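You operate a simulated robot arm through the tools that you are given. There is no shell and no other tool. Be economical: measure what you need, move in short steps, check, and stop when the job is done.

The job below is to be done with a simulated robot arm. You get a single attempt, and the scene is never put back.

TASK
Clamp the grey cover in the vice, wire-brush the scale off and put it in the orange tray.
Fine: put the brush back, leave the vice open and the other cover as it is. Set down upright: wire brush. What is to be rubbed or washed off counts as gone when no trace of it is left.

It is judged by the outcome, as a careful person would: the job done as asked, and still so three seconds after it is handed in. It fails if anything else is knocked over, pushed out of place, dropped, spilled or broken. Lids that push on must go on centred and level and be pressed home; caps that screw on are set level and turned clockwise until they are tight.

THE ROBOT
A 6-joint arm with a two-finger parallel gripper, fixed in place. Base frame: the origin is at the foot of the arm, x ahead of it, y to its left, z up. Readings come in mm, degrees, newtons and seconds.
With the tool pointing down near the work surface it reaches from about 360 to 760 mm from the base axis. Its first joint turns from -66.0 to 66.0 degrees. Payload 2.45 kg.
The TCP is the grasp point between the finger pads, 24 mm short of the fingertips. In the tool frame z runs along the fingers and y along their closing line. The gripper opens to 68 mm. The fingers are 17 mm wide and 10 mm thick; the gripper's body (40 by 70 mm) begins 41 mm behind the TCP.
Orientation is told as [roll, pitch, yaw] about the base's x, y, z axes, in that order, counted from this pose: with the fingers straight down and closing along the base's y, the tool's x points along the base's -x, its y along +y and its z along -z.

THE INTERFACE
- The arm moves only by the tool play_rows. Its arguments are lists of equal length, an entry for each row: "grip": the closure in counts, from 0 (fully open) to 255 (shut); "offset": the shift along the base's x, y, z in units of 50 mm (1.0 is 50 mm), a list of three; "turn": the turn, a rotation vector about the base's x, y, z in units of 8 degrees (1.0 is 8 degrees), a list of three. In form: {"grip": [grip, ...], "offset": [[tx, ty, tz], ...], "turn": [[rx, ry, rz], ...]}. A call has 1 to 12 rows; each row shifts and turns the commanded pose from where the row before left it. A call with a number of a shift or a turn outside -1 to 1 is refused whole. Each row takes 0.2 s and may step no farther than 50 mm and 8.6 degrees from the row before; otherwise, or with a gripper value out of range, the whole call is refused. A pose out of reach is approached as far as the arm can. The call stops where the force on the tool passes 90 N (or 10 N more than at its start, if that is more) or the arm is blocked; 0.2 s more then pass. The fingers move at their own pace (about 108 mm/s each) and stop on an object; they squeeze with about 36 N. The grip force told is the motor's: it shows also when the fingers shut on nothing. Time passes only in rows, and 0.2 s behind the last, so rows that do not move let the fingers close. It gives the time, the measured TCP pose, the force on the tool (base axes), the opening and the grip force at its end, in the units of the frame above (readings bear some noise), with the torque about the TCP (base axes, N m) and any sound that the robot's microphone picked up, and new pictures: "show" is both (left out), scene, wrist or none.
- Cameras (640 x 400 px; columns grow to the right, rows downward): "scene" is fixed at [165.2, 429.1, 1459.4]; the picture's right is [-0.65, -0.76, 0.00], its down [-0.45, 0.39, -0.80] and it looks along [0.61, -0.52, -0.60] (base axes); focal length 295 px, centre (320, 200). "wrist" rides on the gripper at [84, 11, -75] in the tool frame; the picture's right is [-0.13, 0.99, 0.00], its down [-0.60, -0.08, -0.79] and it looks along [-0.79, -0.10, 0.61] (tool axes); focal length 251 px, centre (320, 200). There is no depth. A picture from a camera that has moved, and an enlarged one, comes with that camera's place and axes in the base frame and with its lens. The place of the scene camera against the robot may be out by one fixed shift of up to 18 mm in any direction.
- enlarge(camera, box): a new picture of the part [left, top, right, bottom] of that camera's present view, enlarged. The clock stands still meanwhile.
- close_job(): hands the job in; it is judged then, once.

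Work in short steps. Places have to be worked out from the pictures, the camera data and where the tool is seen: move nearer, look again, correct. Check each grasp and each placing, and mend what went wrong. You have 120 turns and 200 pictures in all, those below and enlarged ones among them. Open the gripper and draw the arm clear of the work before you hand the job in, unless the task says otherwise; then end with one line.

The tools are called after ">>>" by a JSON object that holds its "op" and its "data". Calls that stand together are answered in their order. play_rows: Moves the arm, as the interface text tells. Its arguments: {"type":"object","properties":{"grip":{"type":"array","items":{"type":"number"}},"offset":{"type":"array","items":{"type":"array","items":{"type":"number"}}},"turn":{"type":"array","items":{"type":"array","items":{"type":"number"}}},"show":{"type":"string","enum":["both","scene","wrist","none"]}},"required":["grip","offset","turn"]} The other tools are called the same way: enlarge (camera, box) takes an enlarged picture of a part of a camera's view; close_job () hands the job in.

At the start:

```text
clock: 0.0
position: [450.6, -150.8, 1260.2]
tool_rot: [0.0, -0.1, 0.1]
ft_force: [-0.7, 0.1, 0.3]
torque: [-0.02, 0.0, 0.02]
gripper_width: 67.8
grasp_force: 0.0
```

scene: 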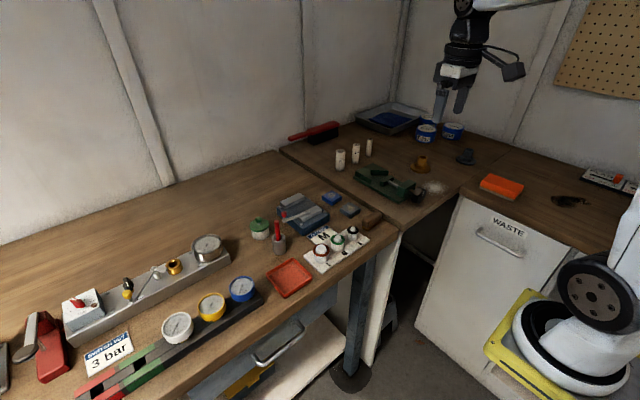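
wrist: 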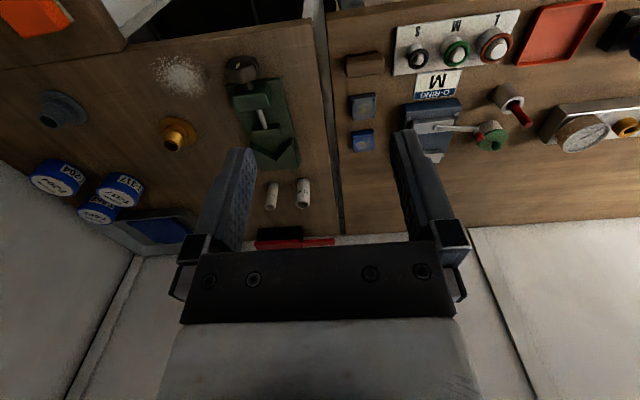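

The view shows a workbench with several stations. I'll enlarge the parts that matter (vice, covers, brush, orange tray).

>>> {"op": "enlarge", "data": {"camera": "scene", "box": [330, 90, 490, 210]}}

>>> {"op": "enlarge", "data": {"camera": "scene", "box": [240, 170, 400, 300]}}

>>> {"op": "enlarge", "data": {"camera": "wrist", "box": [130, 40, 330, 200]}}

>>> {"op": "enlarge", "data": {"camera": "wrist", "box": [330, 0, 640, 190]}}

>>> {"op": "enlarge", "data": {"camera": "scene", "box": [440, 120, 640, 260]}}

```text
3.33 times, centred on (410, 150) of scene
camera zoom: at [165.2, 429.1, 1459.4], right [-0.65, -0.76, 0.0], down [-0.45, 0.39, -0.8], along [0.61, -0.52, -0.6], focal length 984 px, centre (20, 367)
```

zoom: 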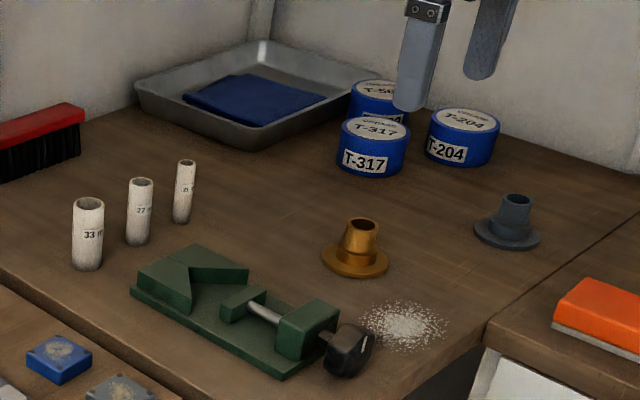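

```text
3.08 times, centred on (320, 235) of scene
camera zoom: at [165.2, 429.1, 1459.4], right [-0.65, -0.76, 0.0], down [-0.45, 0.39, -0.8], along [0.61, -0.52, -0.6], focal length 908 px, centre (320, 92)
```

zoom: 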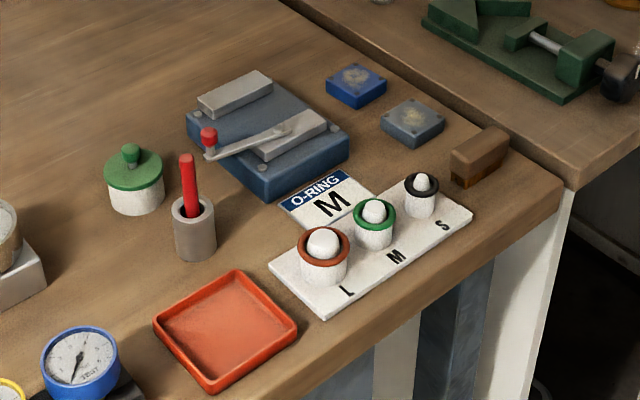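

```text
2.50 times, centred on (230, 120) of wrist
camera zoom: at [366.6, -140.2, 1334.4], right [0.13, 0.99, 0.0], down [0.6, -0.08, 0.79], along [0.79, -0.1, -0.61], focal length 629 px, centre (545, 400)
```

zoom: 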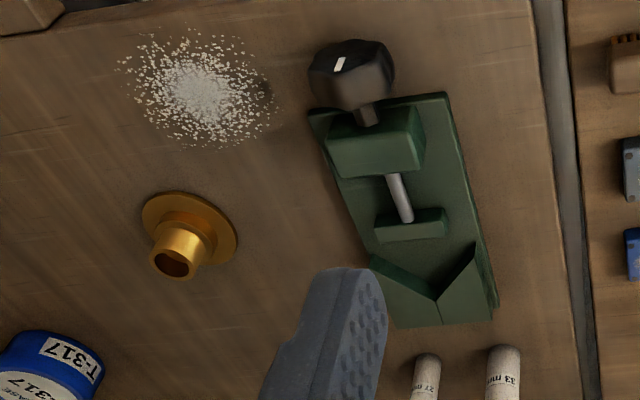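

```text
2.06 times, centred on (485, 95) of wrist
camera zoom: at [366.6, -140.2, 1334.4], right [0.13, 0.99, 0.0], down [0.6, -0.08, 0.79], along [0.79, -0.1, -0.61], focal length 519 px, centre (-21, 417)
```

zoom: 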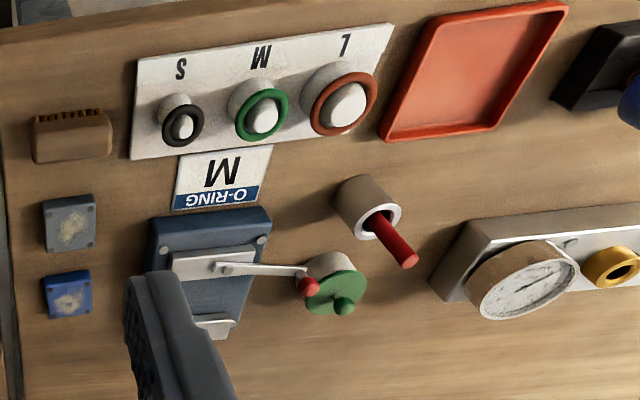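

```text
2.86 times, centred on (540, 190) of scene
camera zoom: at [165.2, 429.1, 1459.4], right [-0.65, -0.76, 0.0], down [-0.45, 0.39, -0.8], along [0.61, -0.52, -0.6], focal length 843 px, centre (-309, 229)
```

zoom: 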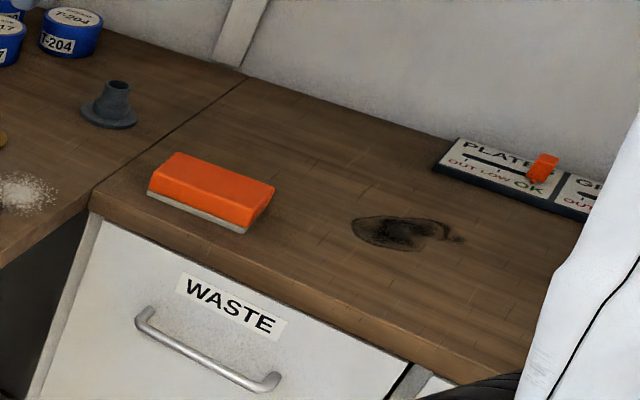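

The blue-slate vice with grey jaws and red-knob lever stands beside the two small covers (blue, grey), at roughly (638,-93,905). I move back and lower to look at that area closely.

>>> {"op": "play_rows", "data": {"grip": [0, 0, 0, 0], "offset": [[-0.2, 0.4, -0.8], [-0.2, 0.4, -0.8], [-0.2, 0.4, -0.8], [-0.2, 0.4, -0.8]], "turn": [[0, 0, 0], [0, 0, 0], [0, 0, 0], [0, 0, 0]], "show": "wrist"}}

```text
clock: 1.0
position: [410.6, -73.8, 1099.6]
tool_rot: [0.0, 0.1, 0.1]
ft_force: [-0.2, 0.0, 0.2]
torque: [-0.01, -0.03, 0.01]
gripper_width: 68.1
grasp_force: 0.2
camera wrist: at [325.9, -62.9, 1174.4], right [0.13, 0.99, 0.0], down [0.6, -0.08, 0.79], along [0.79, -0.1, -0.61], focal length 251 px, centre (320, 200)
```

wrist: 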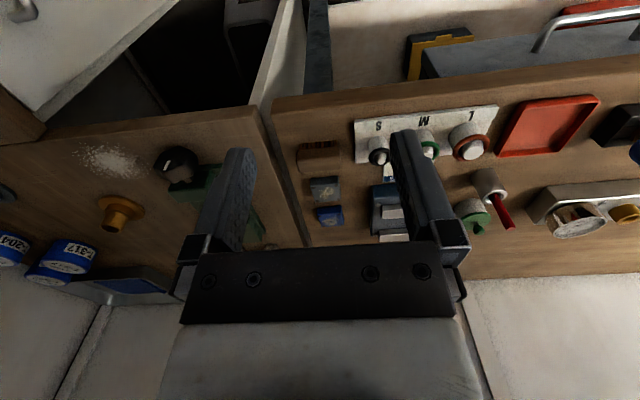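

>>> {"op": "enlarge", "data": {"camera": "wrist", "box": [270, 90, 470, 250]}}

>>> {"op": "enlarge", "data": {"camera": "wrist", "box": [420, 80, 620, 240]}}

>>> {"op": "enlarge", "data": {"camera": "scene", "box": [270, 180, 390, 260]}}

```text
2.50 times, centred on (370, 170) of wrist
camera zoom: at [325.9, -62.9, 1174.4], right [0.13, 0.99, 0.0], down [0.6, -0.08, 0.79], along [0.79, -0.1, -0.61], focal length 629 px, centre (195, 275)
```

zoom: 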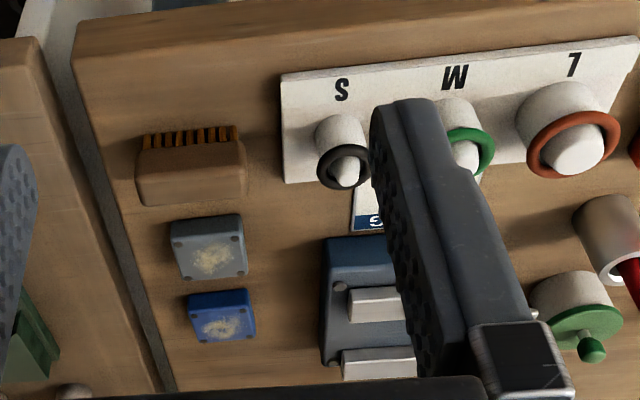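

```text
2.50 times, centred on (520, 160) of wrist
camera zoom: at [325.9, -62.9, 1174.4], right [0.13, 0.99, 0.0], down [0.6, -0.08, 0.79], along [0.79, -0.1, -0.61], focal length 629 px, centre (-180, 300)
```

zoom: 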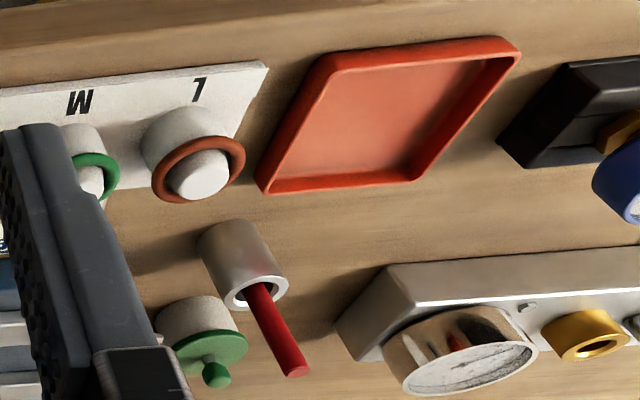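

```text
5.00 times, centred on (330, 220) of scene
camera zoom: at [165.2, 429.1, 1459.4], right [-0.65, -0.76, 0.0], down [-0.45, 0.39, -0.8], along [0.61, -0.52, -0.6], focal length 1475 px, centre (270, 100)
```

zoom: 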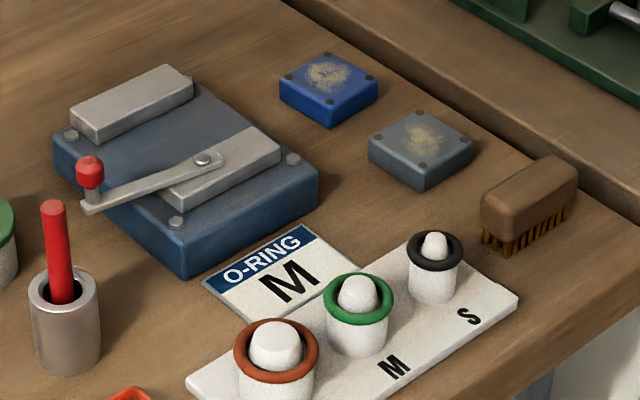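

The wire brush lies bristles down, at the bench corner; the vice is open with a lever on the near jaw. I move closer to look at the vice from within the finger gap.

>>> {"op": "play_rows", "data": {"grip": [0, 0, 0, 0], "offset": [[0.6, 0.52, -0.4], [0.6, 0.52, -0.4], [0.6, 0.52, -0.4], [0.6, 0.52, -0.4]], "turn": [[0, 0, 0], [0, 0, 0], [0, 0, 0], [0, 0, 0]], "show": "wrist"}}

>>> {"op": "enlarge", "data": {"camera": "wrist", "box": [220, 110, 420, 240]}}

>>> {"op": "play_rows", "data": {"grip": [0, 0, 0], "offset": [[-0.3, -0.6, 0], [-0.3, -0.6, 0], [0, -0.6, 0]], "turn": [[0, 0, 0], [0, 0, 0], [0, 0, 0]], "show": "wrist"}}

>>> {"op": "enlarge", "data": {"camera": "wrist", "box": [220, 110, 420, 240]}}

```text
clock: 2.0
position: [531.9, 32.0, 1019.9]
tool_rot: [0.0, 0.1, 0.1]
ft_force: [-0.8, -0.3, 0.4]
torque: [0.01, 0.01, -0.02]
gripper_width: 67.8
grasp_force: 0.0
camera wrist: at [446.9, 44.1, 1095.2], right [0.13, 0.99, 0.0], down [0.6, -0.08, 0.79], along [0.79, -0.1, -0.61], focal length 251 px, centre (320, 200)
```

wrist: 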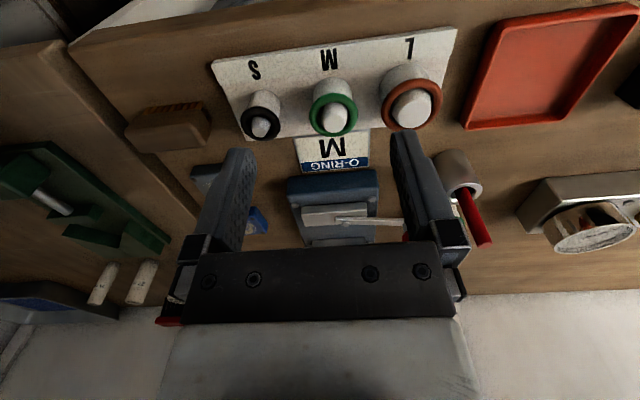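

```text
3.08 times, centred on (320, 175) of wrist
camera zoom: at [446.9, 44.1, 1095.2], right [0.13, 0.99, 0.0], down [0.6, -0.08, 0.79], along [0.79, -0.1, -0.61], focal length 774 px, centre (320, 277)
```

zoom: 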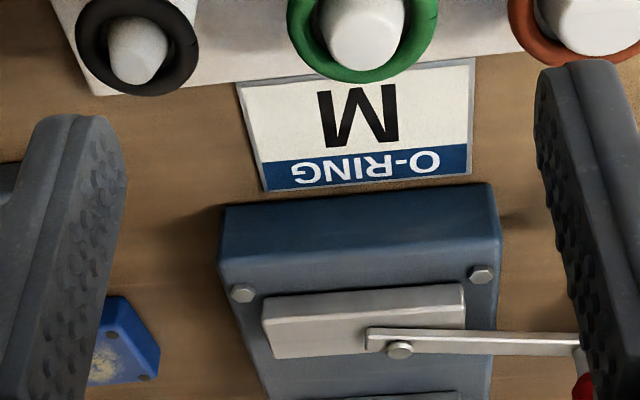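

```text
clock: 2.8
position: [502.1, -56.8, 1021.1]
tool_rot: [0.0, 0.0, 0.1]
ft_force: [-0.2, -0.2, -0.1]
torque: [0.03, -0.01, 0.0]
gripper_width: 67.9
grasp_force: 0.1
camera wrist: at [416.9, -45.9, 1095.2], right [0.13, 0.99, 0.0], down [0.6, -0.08, 0.79], along [0.79, -0.1, -0.61], focal length 251 px, centre (320, 200)
```

wrist: 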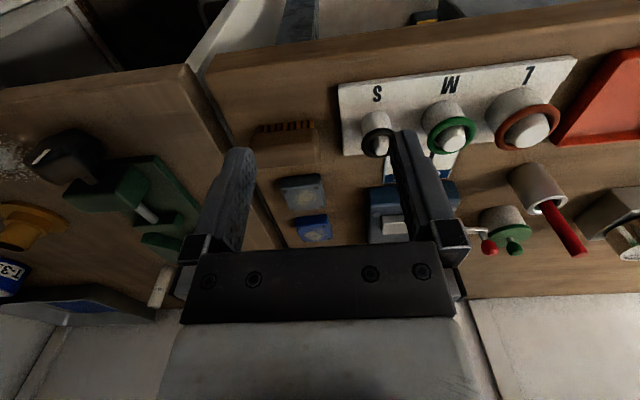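

```text
3.08 times, centred on (320, 175) of wrist
camera zoom: at [416.9, -45.9, 1095.2], right [0.13, 0.99, 0.0], down [0.6, -0.08, 0.79], along [0.79, -0.1, -0.61], focal length 774 px, centre (320, 277)
```

zoom: 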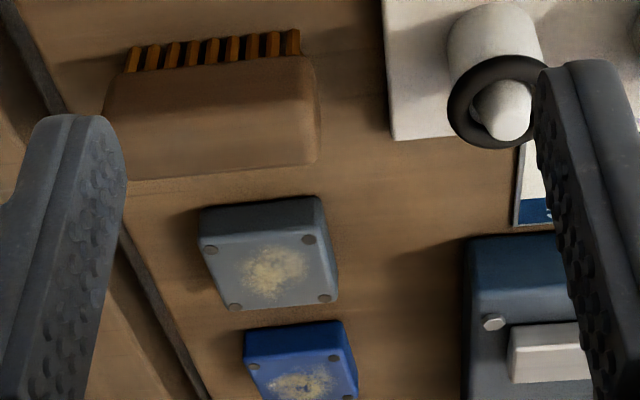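

Triangulating: vice bolt heads at z≈930, bench ≈900, grey cover centre ≈ (642,-95), top ≈918, about 46 mm square and axis-aligned. I now look at the vice gap from farther forward.

>>> {"op": "play_rows", "data": {"grip": [0, 0, 0], "offset": [[0.6, 0.6, 0.2], [0.7, 0.6, 0.2], [0.5, 0.58, 0]], "turn": [[0, 0, 0], [0, 0, 0], [0, 0, 0]], "show": "wrist"}}

>>> {"op": "enlarge", "data": {"camera": "wrist", "box": [220, 110, 420, 240]}}

```text
clock: 3.6
position: [591.4, 34.1, 1037.7]
tool_rot: [-0.1, 0.0, 0.1]
ft_force: [-0.1, 0.6, 0.4]
torque: [0.0, -0.03, -0.02]
gripper_width: 68.0
grasp_force: 0.1
camera wrist: at [506.2, 44.5, 1112.6], right [0.13, 0.99, 0.0], down [0.6, -0.08, 0.79], along [0.79, -0.1, -0.61], focal length 251 px, centre (320, 200)
```

wrist: 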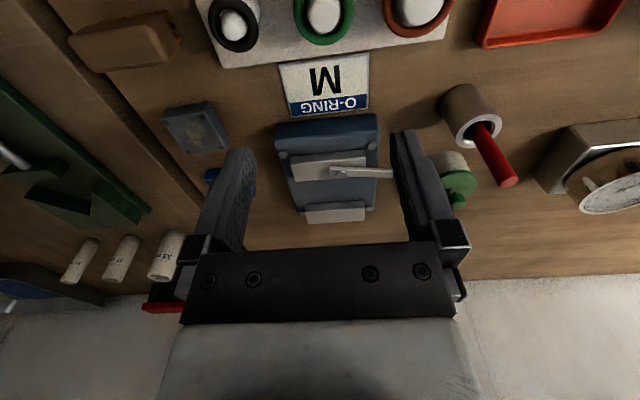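

```text
3.08 times, centred on (320, 175) of wrist
camera zoom: at [506.2, 44.5, 1112.6], right [0.13, 0.99, 0.0], down [0.6, -0.08, 0.79], along [0.79, -0.1, -0.61], focal length 774 px, centre (320, 277)
```

zoom: 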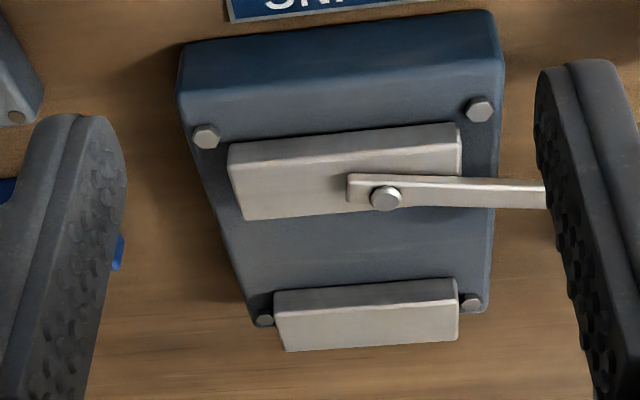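

Vice: jaw gap x≈699–754, centred y≈29.6, plate top ≈927, jaw tops ≈937; lever pivot ≈(688,42). I go above the grey cover and check alignment.

>>> {"op": "play_rows", "data": {"grip": [0, 0, 0, 0], "offset": [[0.34, -0.86, 0], [0.34, -0.86, 0], [0.34, -0.86, -0.7], [0, 0, -0.4]], "turn": [[0, 0, 0], [0, 0, 0], [0, 0, 0], [0, 0, 0]], "show": "both"}}

>>> {"op": "enlarge", "data": {"camera": "wrist", "box": [200, 90, 440, 250]}}

```text
refused: row 3 steps farther than a row can; nothing moved
```

```text
2.50 times, centred on (320, 170) of wrist
camera zoom: at [506.2, 44.5, 1112.6], right [0.13, 0.99, 0.0], down [0.6, -0.08, 0.79], along [0.79, -0.1, -0.61], focal length 629 px, centre (320, 275)
```

zoom: 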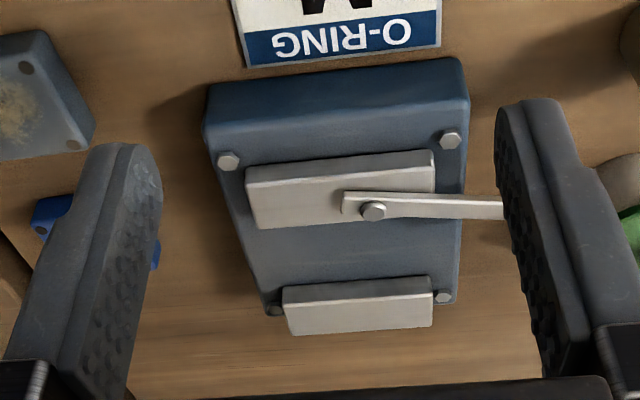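

A row stepped too far; I split the motion into more rows.

>>> {"op": "play_rows", "data": {"grip": [0, 0, 0, 0, 0], "offset": [[0.34, -0.86, 0], [0.34, -0.86, 0], [0.34, -0.86, 0], [0, 0, -0.7], [0, 0, -0.4]], "turn": [[0, 0, 0], [0, 0, 0], [0, 0, 0], [0, 0, 0], [0, 0, 0]], "show": "none"}}

>>> {"op": "enlarge", "data": {"camera": "wrist", "box": [200, 90, 440, 250]}}

```text
clock: 4.8
position: [640.6, -98.6, 982.8]
tool_rot: [0.0, 0.1, 0.0]
ft_force: [-0.4, -1.2, 0.4]
torque: [0.02, 0.01, -0.01]
gripper_width: 67.9
grasp_force: 0.1
```

```text
2.50 times, centred on (320, 170) of wrist
camera zoom: at [557.3, -87.2, 1058.6], right [0.13, 0.99, 0.0], down [0.6, -0.08, 0.79], along [0.79, -0.1, -0.61], focal length 629 px, centre (320, 275)
```

zoom: 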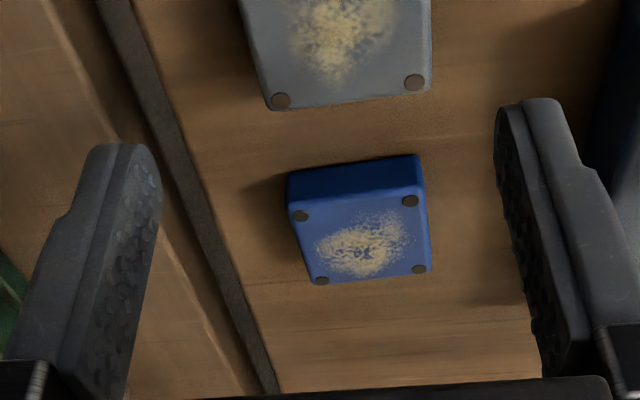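

The grey cover's far screws confirm centre ≈(642.5,-93.8). I correct by +4 mm in y, +2 in x, and descend to TCP z≈928.

>>> {"op": "play_rows", "data": {"grip": [0, 0, 0], "offset": [[0.04, 0.09, -0.4], [0, 0, -0.5], [0, 0, -0.16]], "turn": [[0, 0, 0], [0, 0, 0], [0, 0, 0]], "show": "wrist"}}

>>> {"op": "enlarge", "data": {"camera": "scene", "box": [290, 160, 410, 240]}}

```text
clock: 5.6
position: [643.7, -91.6, 930.9]
tool_rot: [0.0, 0.0, 0.0]
ft_force: [0.2, -0.1, 0.1]
torque: [-0.04, 0.03, 0.04]
gripper_width: 67.9
grasp_force: 0.0
camera wrist: at [559.7, -81.5, 1005.2], right [0.13, 0.99, 0.0], down [0.6, -0.08, 0.79], along [0.79, -0.1, -0.61], focal length 251 px, centre (320, 200)
```

wrist: 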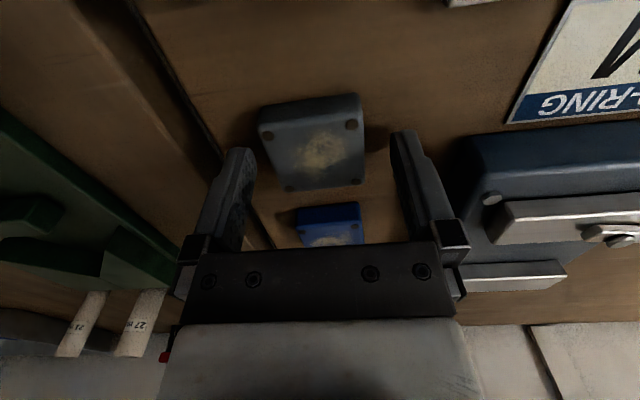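

```text
5.00 times, centred on (350, 200) of scene
camera zoom: at [165.2, 429.1, 1459.4], right [-0.65, -0.76, 0.0], down [-0.45, 0.39, -0.8], along [0.61, -0.52, -0.6], focal length 1475 px, centre (170, 200)
```

zoom: 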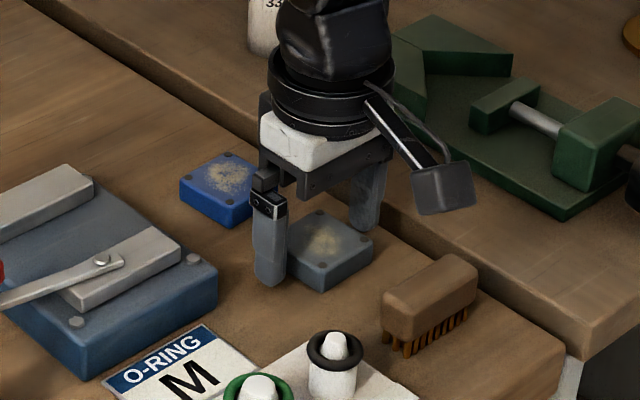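

The fingers straddle the cover with even gaps. I lower 4 mm, nudge y, and close.

>>> {"op": "play_rows", "data": {"grip": [0, 255, 255, 255], "offset": [[0, -0.03, -0.08], [0, 0, 0], [0, 0, 0], [0, 0, 0]], "turn": [[0, 0, 0], [0, 0, 0], [0, 0, 0], [0, 0, 0]], "show": "wrist"}}

```text
clock: 6.6
position: [643.5, -93.3, 927.6]
tool_rot: [-0.1, 0.1, 0.0]
ft_force: [0.9, 0.1, 0.4]
torque: [-0.06, 0.05, 0.04]
gripper_width: 44.7
grasp_force: 35.8
camera wrist: at [559.8, -82.9, 1001.8], right [0.13, 0.99, 0.0], down [0.6, -0.08, 0.79], along [0.79, -0.1, -0.61], focal length 251 px, centre (320, 200)
```

wrist: 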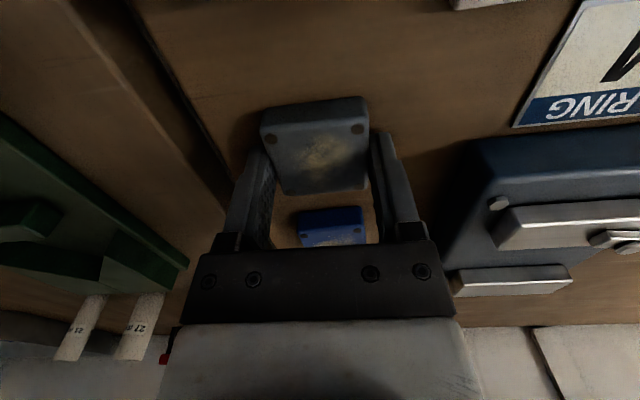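

Grasped (44.7 mm). I lift and carry over the vice gap.

>>> {"op": "play_rows", "data": {"grip": [255, 255, 255, 255, 255], "offset": [[0, 0, 0.8], [0, 0, 0.8], [0.6, 0.8, 0], [0.6, 0.8, 0], [0.53, 0.85, 0]], "turn": [[0, 0, 0], [0, 0, 0], [0, 0, 0], [0, 0, 0], [0, 0, 0]], "show": "wrist"}}

>>> {"op": "enlarge", "data": {"camera": "wrist", "box": [200, 60, 440, 250]}}

>>> {"op": "enlarge", "data": {"camera": "scene", "box": [250, 150, 370, 230]}}

```text
clock: 7.8
position: [730.7, 29.1, 1008.4]
tool_rot: [0.0, 0.0, 0.0]
ft_force: [-0.4, 0.1, -2.1]
torque: [-0.01, 0.01, 0.03]
gripper_width: 45.1
grasp_force: 35.8
camera wrist: at [646.0, 39.6, 1082.9], right [0.13, 0.99, 0.0], down [0.6, -0.08, 0.79], along [0.79, -0.1, -0.61], focal length 251 px, centre (320, 200)
```

wrist: 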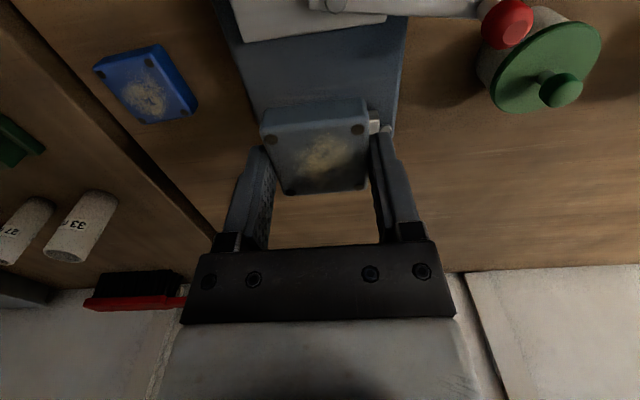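

```text
2.11 times, centred on (320, 155) of wrist
camera zoom: at [646.0, 39.6, 1082.9], right [0.13, 0.99, 0.0], down [0.6, -0.08, 0.79], along [0.79, -0.1, -0.61], focal length 529 px, centre (320, 295)
```

zoom: 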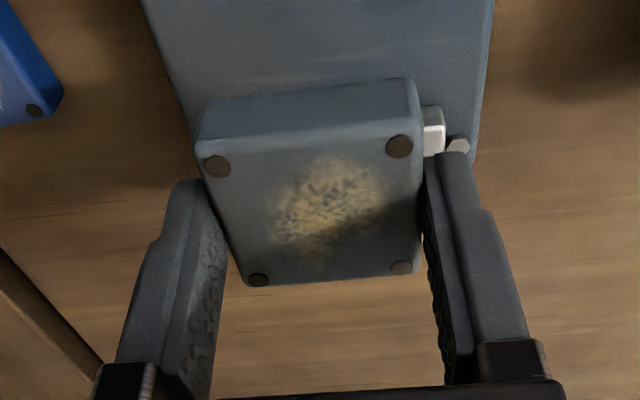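

```text
5.00 times, centred on (310, 190) of scene
camera zoom: at [165.2, 429.1, 1459.4], right [-0.65, -0.76, 0.0], down [-0.45, 0.39, -0.8], along [0.61, -0.52, -0.6], focal length 1475 px, centre (370, 250)
```

zoom: 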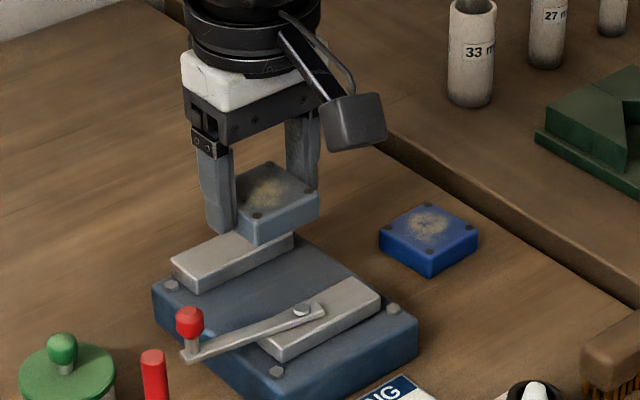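

Held cover spans x≈706–751, y centre ≈28.5: fits the gap. I lower it to just above the plate.

>>> {"op": "play_rows", "data": {"grip": [255, 255, 255], "offset": [[0, 0.02, -0.6], [0, 0, -0.3], [0, 0, -0.1]], "turn": [[0, 0, 0], [0, 0, 0], [0, 0, 0]], "show": "wrist"}}

>>> {"op": "enlarge", "data": {"camera": "scene", "box": [270, 170, 350, 230]}}

```text
clock: 8.6
position: [731.9, 29.8, 966.1]
tool_rot: [-0.2, -0.9, 0.1]
ft_force: [-9.6, 0.0, 43.7]
torque: [-0.05, -0.49, -0.04]
gripper_width: 45.1
grasp_force: 36.1
camera wrist: at [647.2, 40.1, 1039.0], right [0.13, 0.99, 0.0], down [0.59, -0.08, 0.8], along [0.8, -0.1, -0.6], focal length 251 px, centre (320, 200)
```

wrist: 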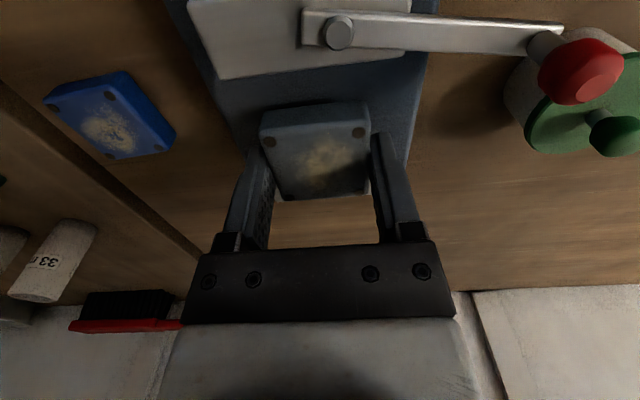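

```text
6.67 times, centred on (310, 200) of scene
camera zoom: at [163.9, 429.0, 1459.6], right [-0.65, -0.76, 0.0], down [-0.45, 0.39, -0.8], along [0.61, -0.52, -0.6], focal length 1967 px, centre (387, 200)
```

zoom: 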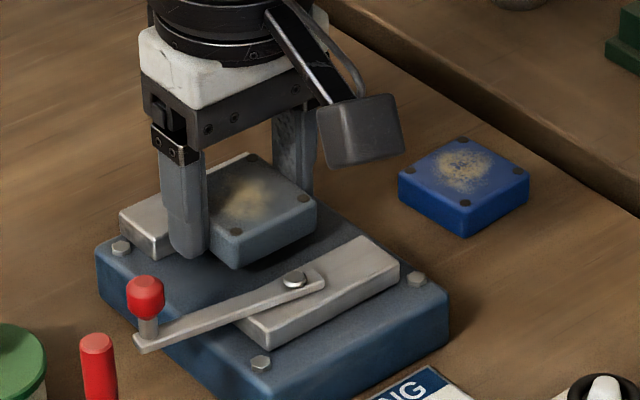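

Contact came early (bottom at ≈938): the far edge sits on the far jaw's top. I raise and shift back 5 mm in x, then look.

>>> {"op": "play_rows", "data": {"grip": [255, 255], "offset": [[0, 0, 0.24], [-0.1, 0, 0]], "turn": [[0, 0, 0], [0, 0, 0]], "show": "none"}}

>>> {"op": "enlarge", "data": {"camera": "wrist", "box": [180, 0, 440, 210]}}

>>> {"op": "enlarge", "data": {"camera": "scene", "box": [270, 170, 350, 230]}}

```text
clock: 9.2
position: [723.8, 28.7, 967.3]
tool_rot: [0.0, 0.4, 0.0]
ft_force: [-0.6, -0.5, 0.6]
torque: [0.04, 0.03, 0.05]
gripper_width: 45.0
grasp_force: 35.7
```

```text
1.90 times, centred on (310, 105) of wrist
camera zoom: at [640.4, 40.3, 1042.3], right [0.13, 0.99, 0.0], down [0.61, -0.08, 0.79], along [0.78, -0.1, -0.61], focal length 479 px, centre (339, 381)
```

zoom: 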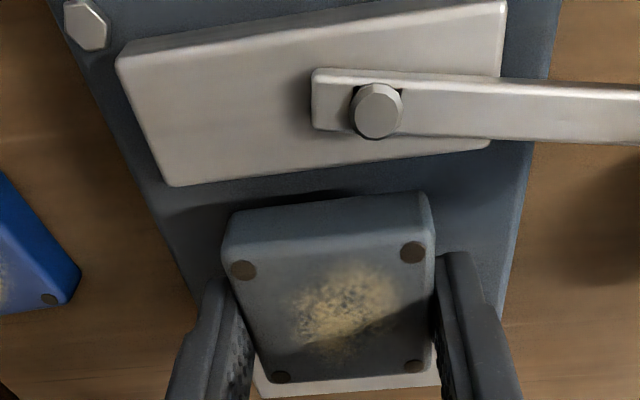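

```text
6.67 times, centred on (310, 200) of scene
camera zoom: at [165.2, 429.1, 1459.4], right [-0.65, -0.76, 0.0], down [-0.45, 0.39, -0.8], along [0.61, -0.52, -0.6], focal length 1967 px, centre (387, 200)
```

zoom: 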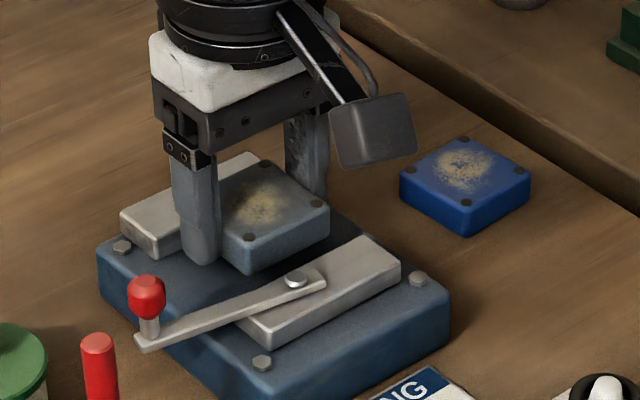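

Near jaw's inner edge now reads x≈696, so the gap is ≈696–751 and the cover (centre ≈724) is centred. I lower slowly.

>>> {"op": "play_rows", "data": {"grip": [255, 255, 255, 255], "offset": [[0, 0, -0.08], [0, 0, -0.06], [0, 0, -0.04], [0, 0, -0.02]], "turn": [[0, 0, 0], [0, 0, 0], [0, 0, 0], [0, 0, 0]], "show": "none"}}

>>> {"op": "enlarge", "data": {"camera": "wrist", "box": [180, 0, 440, 210]}}

```text
clock: 10.2
position: [724.9, 29.5, 959.8]
tool_rot: [0.1, 0.0, -0.1]
ft_force: [0.3, 0.4, -1.7]
torque: [0.02, 0.03, -0.02]
gripper_width: 45.1
grasp_force: 36.4
```

```text
1.90 times, centred on (310, 105) of wrist
camera zoom: at [641.7, 40.3, 1034.0], right [0.13, 0.99, 0.0], down [0.6, -0.08, 0.79], along [0.79, -0.1, -0.61], focal length 479 px, centre (339, 381)
```

zoom: 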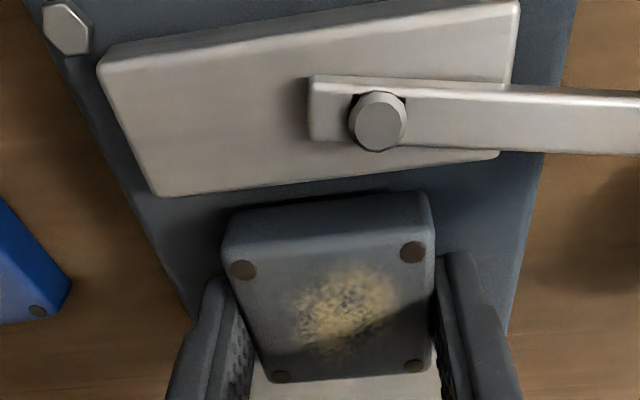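

No contact, cover is below jaw-top level now. Continue down in small steps.

>>> {"op": "play_rows", "data": {"grip": [255, 255, 255, 255], "offset": [[0, 0, -0.03], [0, 0, -0.03], [0, 0, -0.02], [0, 0, 0]], "turn": [[0, 0, 0], [0, 0, 0], [0, 0, 0], [0, 0, 0]], "show": "none"}}

```text
clock: 11.2
position: [725.0, 29.4, 957.0]
tool_rot: [0.0, 0.0, 0.1]
ft_force: [0.0, -0.4, -0.4]
torque: [-0.01, 0.01, 0.0]
gripper_width: 44.9
grasp_force: 35.7
```

>>> {"op": "play_rows", "data": {"grip": [255, 255, 255], "offset": [[0, 0, -0.02], [0, 0, -0.02], [0, 0, 0]], "turn": [[0, 0, 0], [0, 0, 0], [0, 0, 0]], "show": "none"}}

```text
clock: 12.0
position: [725.7, 29.3, 955.2]
tool_rot: [-0.1, 0.1, -0.1]
ft_force: [-1.3, -0.8, 3.1]
torque: [0.01, 0.11, -0.01]
gripper_width: 45.2
grasp_force: 36.3
```

Light contact at z≈955, as predicted for the plate. I release and rise to inspect.

>>> {"op": "play_rows", "data": {"grip": [0, 0, 0, 0, 0], "offset": [[0, 0, 0], [0, 0, 0], [0, 0, 0.4], [0, 0, 0.8], [-0.8, 0, 0.2]], "turn": [[0, 0, 0], [0, 0, 0], [0, 0, 0], [0, 0, 0], [0, 0, 0]], "show": "none"}}

>>> {"op": "enlarge", "data": {"camera": "scene", "box": [270, 170, 350, 230]}}

>>> {"op": "enlarge", "data": {"camera": "wrist", "box": [220, 60, 460, 250]}}

```text
clock: 13.2
position: [685.8, 29.6, 1026.7]
tool_rot: [0.0, 0.0, 0.0]
ft_force: [0.6, -0.1, 0.3]
torque: [0.03, -0.02, -0.03]
gripper_width: 68.1
grasp_force: 0.2
```

```text
6.67 times, centred on (310, 200) of scene
camera zoom: at [165.2, 429.1, 1459.4], right [-0.65, -0.76, 0.0], down [-0.45, 0.39, -0.8], along [0.61, -0.52, -0.6], focal length 1967 px, centre (387, 200)
```

zoom: 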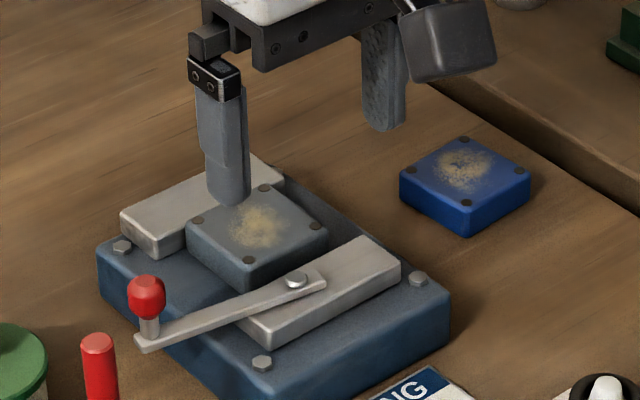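

```text
2.11 times, centred on (340, 155) of wrist
camera zoom: at [601.3, 40.2, 1099.9], right [0.13, 0.99, 0.0], down [0.6, -0.08, 0.79], along [0.79, -0.1, -0.61], focal length 529 px, centre (278, 295)
```

zoom: 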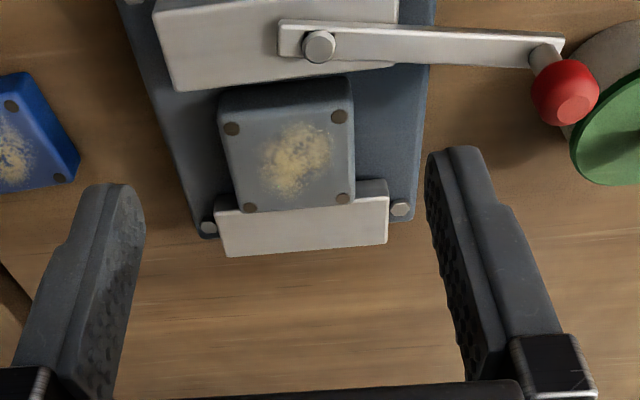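

Cover sits flat between the jaws. Next the lever: pivot ≈(682,42), red knob ≈(697,110,962). I'll go with closed fingers to the lever's +x side at about 55 mm radius, to push it toward −x.

>>> {"op": "play_rows", "data": {"grip": [255, 255, 255, 255], "offset": [[0.3, 0.61, 0], [0.32, 0.61, 0], [0, 0, -0.5], [0, 0, -0.44]], "turn": [[0, 0, 0], [0, 0, 0], [0, 0, 0], [0, 0, 0]], "show": "wrist"}}

>>> {"op": "enlarge", "data": {"camera": "scene", "box": [250, 170, 350, 245]}}

```text
clock: 14.2
position: [715.7, 91.3, 976.9]
tool_rot: [0.0, 0.0, 0.0]
ft_force: [0.1, 0.4, -0.4]
torque: [0.03, -0.02, 0.03]
gripper_width: 0.0
grasp_force: 23.9
camera wrist: at [630.6, 102.4, 1051.8], right [0.13, 0.99, 0.0], down [0.6, -0.08, 0.79], along [0.79, -0.1, -0.61], focal length 251 px, centre (320, 200)
```

wrist: 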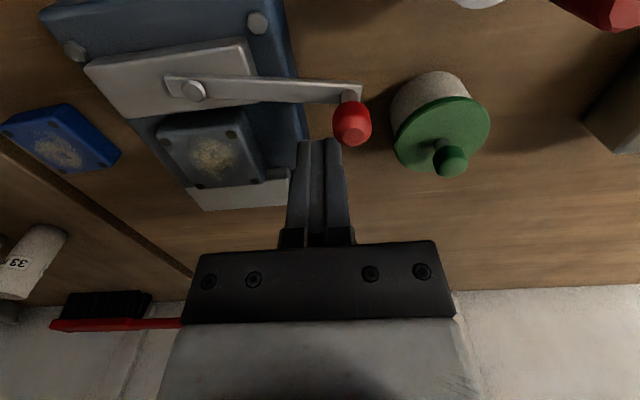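

```text
5.33 times, centred on (300, 208) of scene
camera zoom: at [165.2, 429.1, 1459.4], right [-0.65, -0.76, 0.0], down [-0.45, 0.39, -0.8], along [0.61, -0.52, -0.6], focal length 1574 px, centre (427, 160)
```

zoom: 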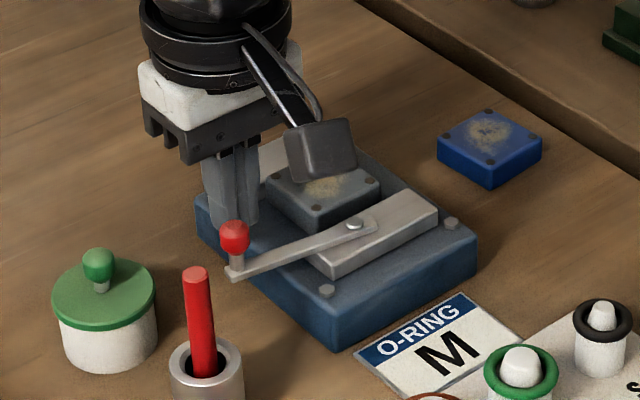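

Fingertips are just beyond the lever. I lower to lever height and push along the arc toward −x in small steps.

>>> {"op": "play_rows", "data": {"grip": [255, 255, 255, 255], "offset": [[0, 0, -0.36], [-0.12, 0, 0], [-0.12, 0.0, 0], [-0.12, 0, 0]], "turn": [[0, 0, 0], [0, 0, 0], [0, 0, 0], [0, 0, 0]], "show": "wrist"}}

```text
clock: 15.2
position: [698.6, 89.9, 958.3]
tool_rot: [0.0, -0.1, 0.0]
ft_force: [5.7, -4.1, -2.2]
torque: [0.03, -0.08, 0.03]
gripper_width: 0.0
grasp_force: 23.5
camera wrist: at [614.2, 100.5, 1032.8], right [0.13, 0.99, 0.0], down [0.6, -0.08, 0.79], along [0.79, -0.1, -0.61], focal length 251 px, centre (320, 200)
```

wrist: 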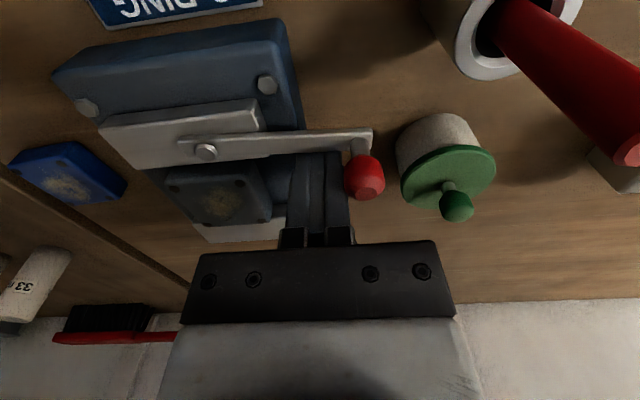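

Light contact (≈6 N) and the lever is moving. I continue along the arc.

>>> {"op": "play_rows", "data": {"grip": [255, 255, 255, 255], "offset": [[-0.14, 0.03, 0], [-0.14, 0.02, 0], [-0.14, 0, 0], [-0.13, -0.02, 0]], "turn": [[0, 0, 0], [0, 0, 0], [0, 0, 0], [0, 0, 0]], "show": "wrist"}}

>>> {"op": "enlarge", "data": {"camera": "scene", "box": [250, 170, 350, 245]}}

```text
clock: 16.2
position: [669.8, 92.6, 958.5]
tool_rot: [-0.1, 0.0, 0.0]
ft_force: [-0.3, -0.1, 0.0]
torque: [0.0, -0.03, 0.0]
gripper_width: 0.0
grasp_force: 23.4
camera wrist: at [585.8, 103.4, 1033.6], right [0.13, 0.99, 0.0], down [0.6, -0.08, 0.79], along [0.79, -0.1, -0.61], focal length 251 px, centre (320, 200)
```

wrist: 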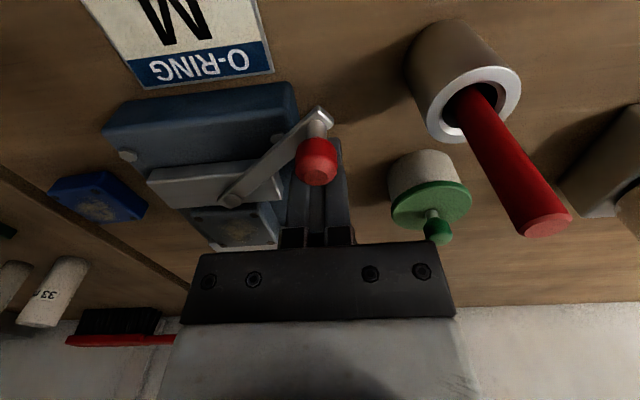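

```text
5.33 times, centred on (300, 208) of scene
camera zoom: at [165.2, 429.1, 1459.4], right [-0.65, -0.76, 0.0], down [-0.45, 0.39, -0.8], along [0.61, -0.52, -0.6], focal length 1574 px, centre (427, 160)
```

zoom: 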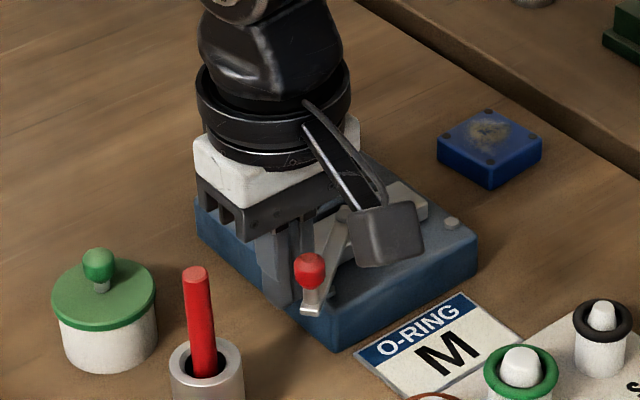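

Lever is swinging freely; the cup with the red stick stays ≥20 mm clear. I continue around the arc.

>>> {"op": "play_rows", "data": {"grip": [255, 255, 255, 255, 255], "offset": [[-0.12, -0.05, 0], [-0.12, -0.07, 0], [-0.11, -0.08, 0], [-0.11, -0.08, 0], [-0.08, -0.1, 0]], "turn": [[0, 0, 0], [0, 0, 0], [0, 0, 0], [0, 0, 0], [0, 0, 0]], "show": "wrist"}}

>>> {"op": "enlarge", "data": {"camera": "scene", "box": [250, 170, 350, 245]}}

```text
clock: 17.4
position: [647.0, 84.9, 959.6]
tool_rot: [0.8, -0.9, 0.3]
ft_force: [31.8, 67.2, -14.4]
torque: [0.84, -0.43, -0.19]
gripper_width: 0.0
grasp_force: 23.6
camera wrist: at [562.5, 94.4, 1033.2], right [0.12, 0.99, 0.01], down [0.59, -0.09, 0.8], along [0.8, -0.09, -0.6], focal length 251 px, centre (320, 200)
```

wrist: 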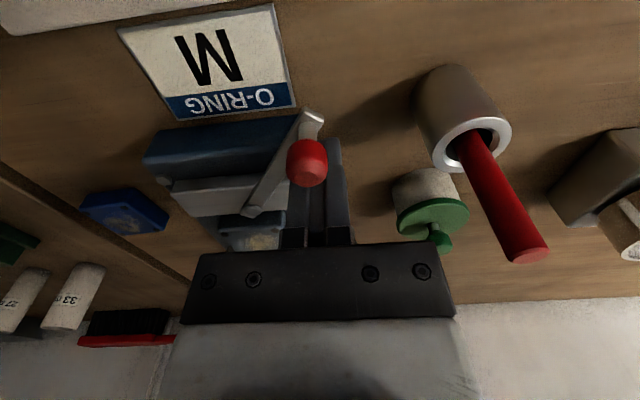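

```text
5.33 times, centred on (300, 208) of scene
camera zoom: at [166.4, 431.1, 1458.6], right [-0.65, -0.76, 0.0], down [-0.46, 0.39, -0.8], along [0.61, -0.52, -0.6], focal length 1574 px, centre (427, 160)
```

zoom: 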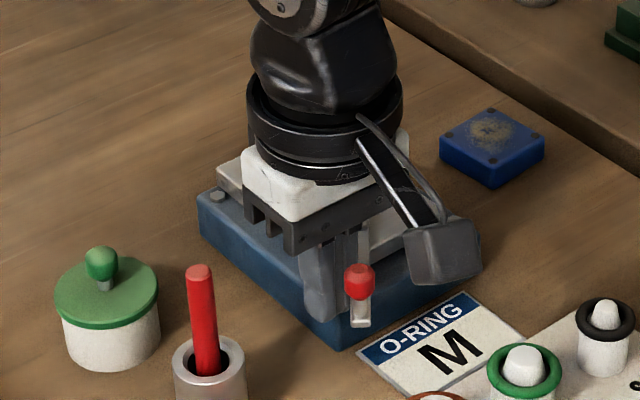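

Strong resistance (≈75 N) normal to the lever: it seems to be tight. I back off and look at whether the jaw closed.

>>> {"op": "play_rows", "data": {"grip": [255, 255, 255, 255], "offset": [[0.1, 0.3, 0], [0, 0, 0.8], [0, 0, 0.8], [0, -0.9, 0]], "turn": [[0, 0, 0], [0, 0, 0], [0, 0, 0], [0, 0, 0]], "show": "wrist"}}

>>> {"op": "enlarge", "data": {"camera": "scene", "box": [260, 170, 360, 245]}}

>>> {"op": "enlarge", "data": {"camera": "wrist", "box": [220, 60, 460, 250]}}

```text
clock: 18.4
position: [647.5, 44.0, 1040.6]
tool_rot: [0.0, 0.0, 0.1]
ft_force: [1.1, -0.2, 0.1]
torque: [-0.02, -0.02, -0.03]
gripper_width: 0.4
grasp_force: 23.2
camera wrist: at [564.3, 54.7, 1115.3], right [0.13, 0.99, 0.0], down [0.6, -0.08, 0.79], along [0.79, -0.1, -0.61], focal length 251 px, centre (320, 200)
```

wrist: 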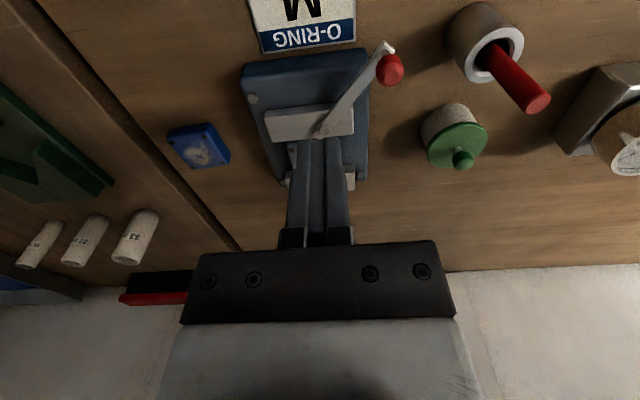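

```text
5.33 times, centred on (310, 208) of scene
camera zoom: at [165.2, 429.1, 1459.4], right [-0.65, -0.76, 0.0], down [-0.45, 0.39, -0.8], along [0.61, -0.52, -0.6], focal length 1574 px, centre (373, 160)
```

zoom: 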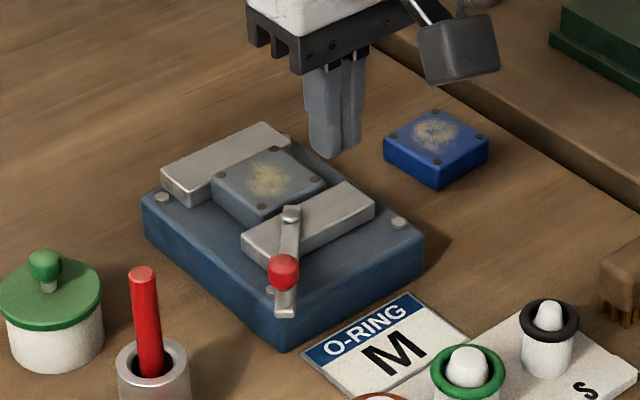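

```text
2.11 times, centred on (340, 155) of wrist
camera zoom: at [564.3, 54.7, 1115.3], right [0.13, 0.99, 0.0], down [0.6, -0.08, 0.79], along [0.79, -0.1, -0.61], focal length 529 px, centre (278, 295)
```

zoom: 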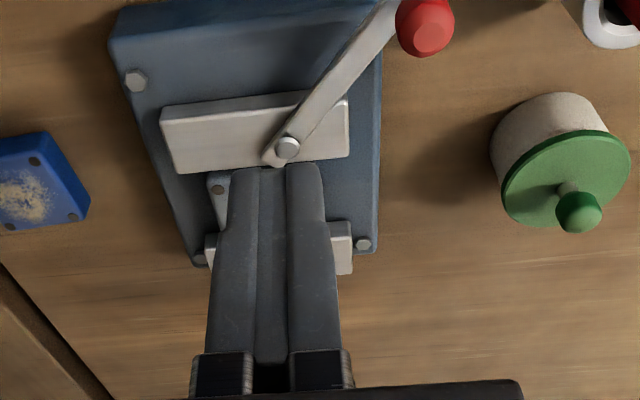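

The jaw has moved forward against the cover. I open the fingers and zoom to check for any gap.

>>> {"op": "play_rows", "data": {"grip": [0, 0], "offset": [[0, 0, 0], [0.5, 0, 0]], "turn": [[0, 0, 0], [0, 0, 0]], "show": "none"}}

>>> {"op": "enlarge", "data": {"camera": "wrist", "box": [230, 40, 400, 170]}}

>>> {"op": "enlarge", "data": {"camera": "scene", "box": [280, 185, 340, 230]}}

```text
clock: 19.0
position: [673.4, 43.0, 1039.8]
tool_rot: [0.0, 0.1, 0.1]
ft_force: [0.1, 0.3, 0.4]
torque: [-0.01, 0.01, 0.0]
gripper_width: 68.2
grasp_force: 0.1
```

```text
3.08 times, centred on (315, 105) of wrist
camera zoom: at [589.9, 54.5, 1114.6], right [0.13, 0.99, 0.0], down [0.6, -0.08, 0.79], along [0.79, -0.1, -0.61], focal length 774 px, centre (335, 492)
```

zoom: 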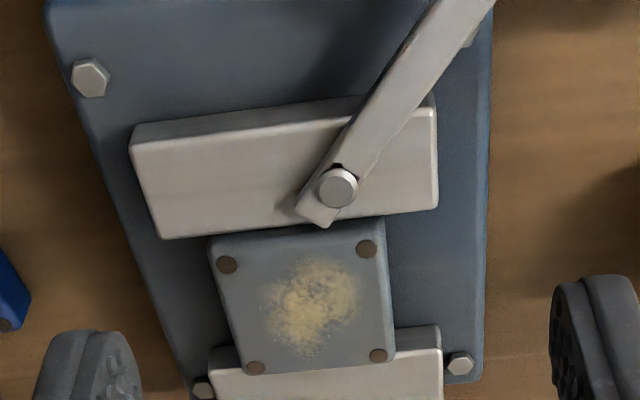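

```text
8.89 times, centred on (310, 208) of scene
camera zoom: at [165.2, 429.1, 1459.4], right [-0.65, -0.76, 0.0], down [-0.45, 0.39, -0.8], along [0.61, -0.52, -0.6], focal length 2623 px, centre (409, 133)
```

zoom: 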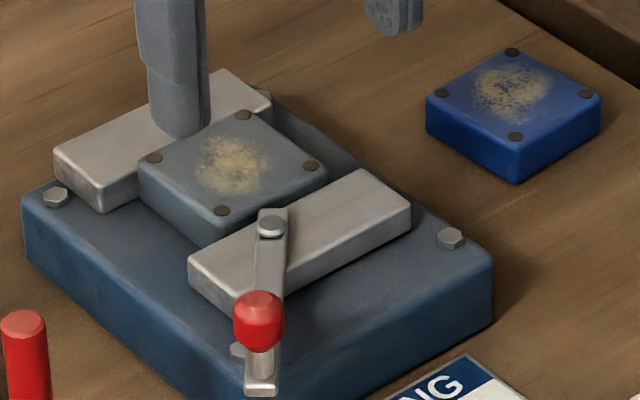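

The lever sprang back ~8° after release, so it isn't locked yet. I'll push again at the knob itself (more leverage), high enough that the gripper body passes above the red stick (tip ≈(649,155,998)).

>>> {"op": "play_rows", "data": {"grip": [255, 255, 255, 255], "offset": [[-0.14, 0.65, 0], [-0.12, 0.63, 0], [0, 0, -0.7], [0, 0, -0.62]], "turn": [[0, 0, 0], [0, 0, 0], [0, 0, 0], [0, 0, 0]], "show": "wrist"}}

```text
clock: 20.0
position: [662.7, 107.5, 973.7]
tool_rot: [0.0, 0.0, -0.1]
ft_force: [0.8, -0.8, 0.0]
torque: [0.01, 0.0, 0.03]
gripper_width: 0.0
grasp_force: 23.5
camera wrist: at [578.2, 118.3, 1048.3], right [0.13, 0.99, 0.0], down [0.6, -0.08, 0.79], along [0.79, -0.1, -0.61], focal length 251 px, centre (320, 200)
```

wrist: 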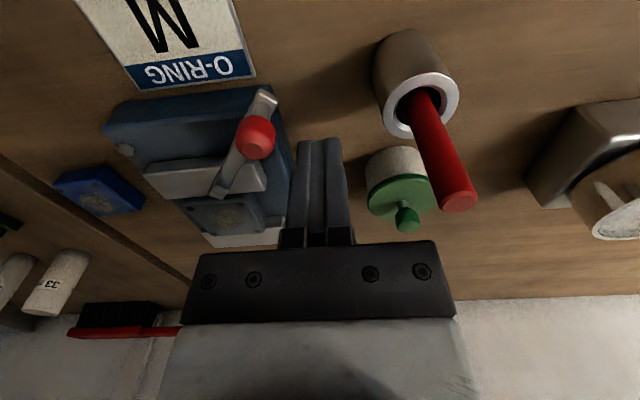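

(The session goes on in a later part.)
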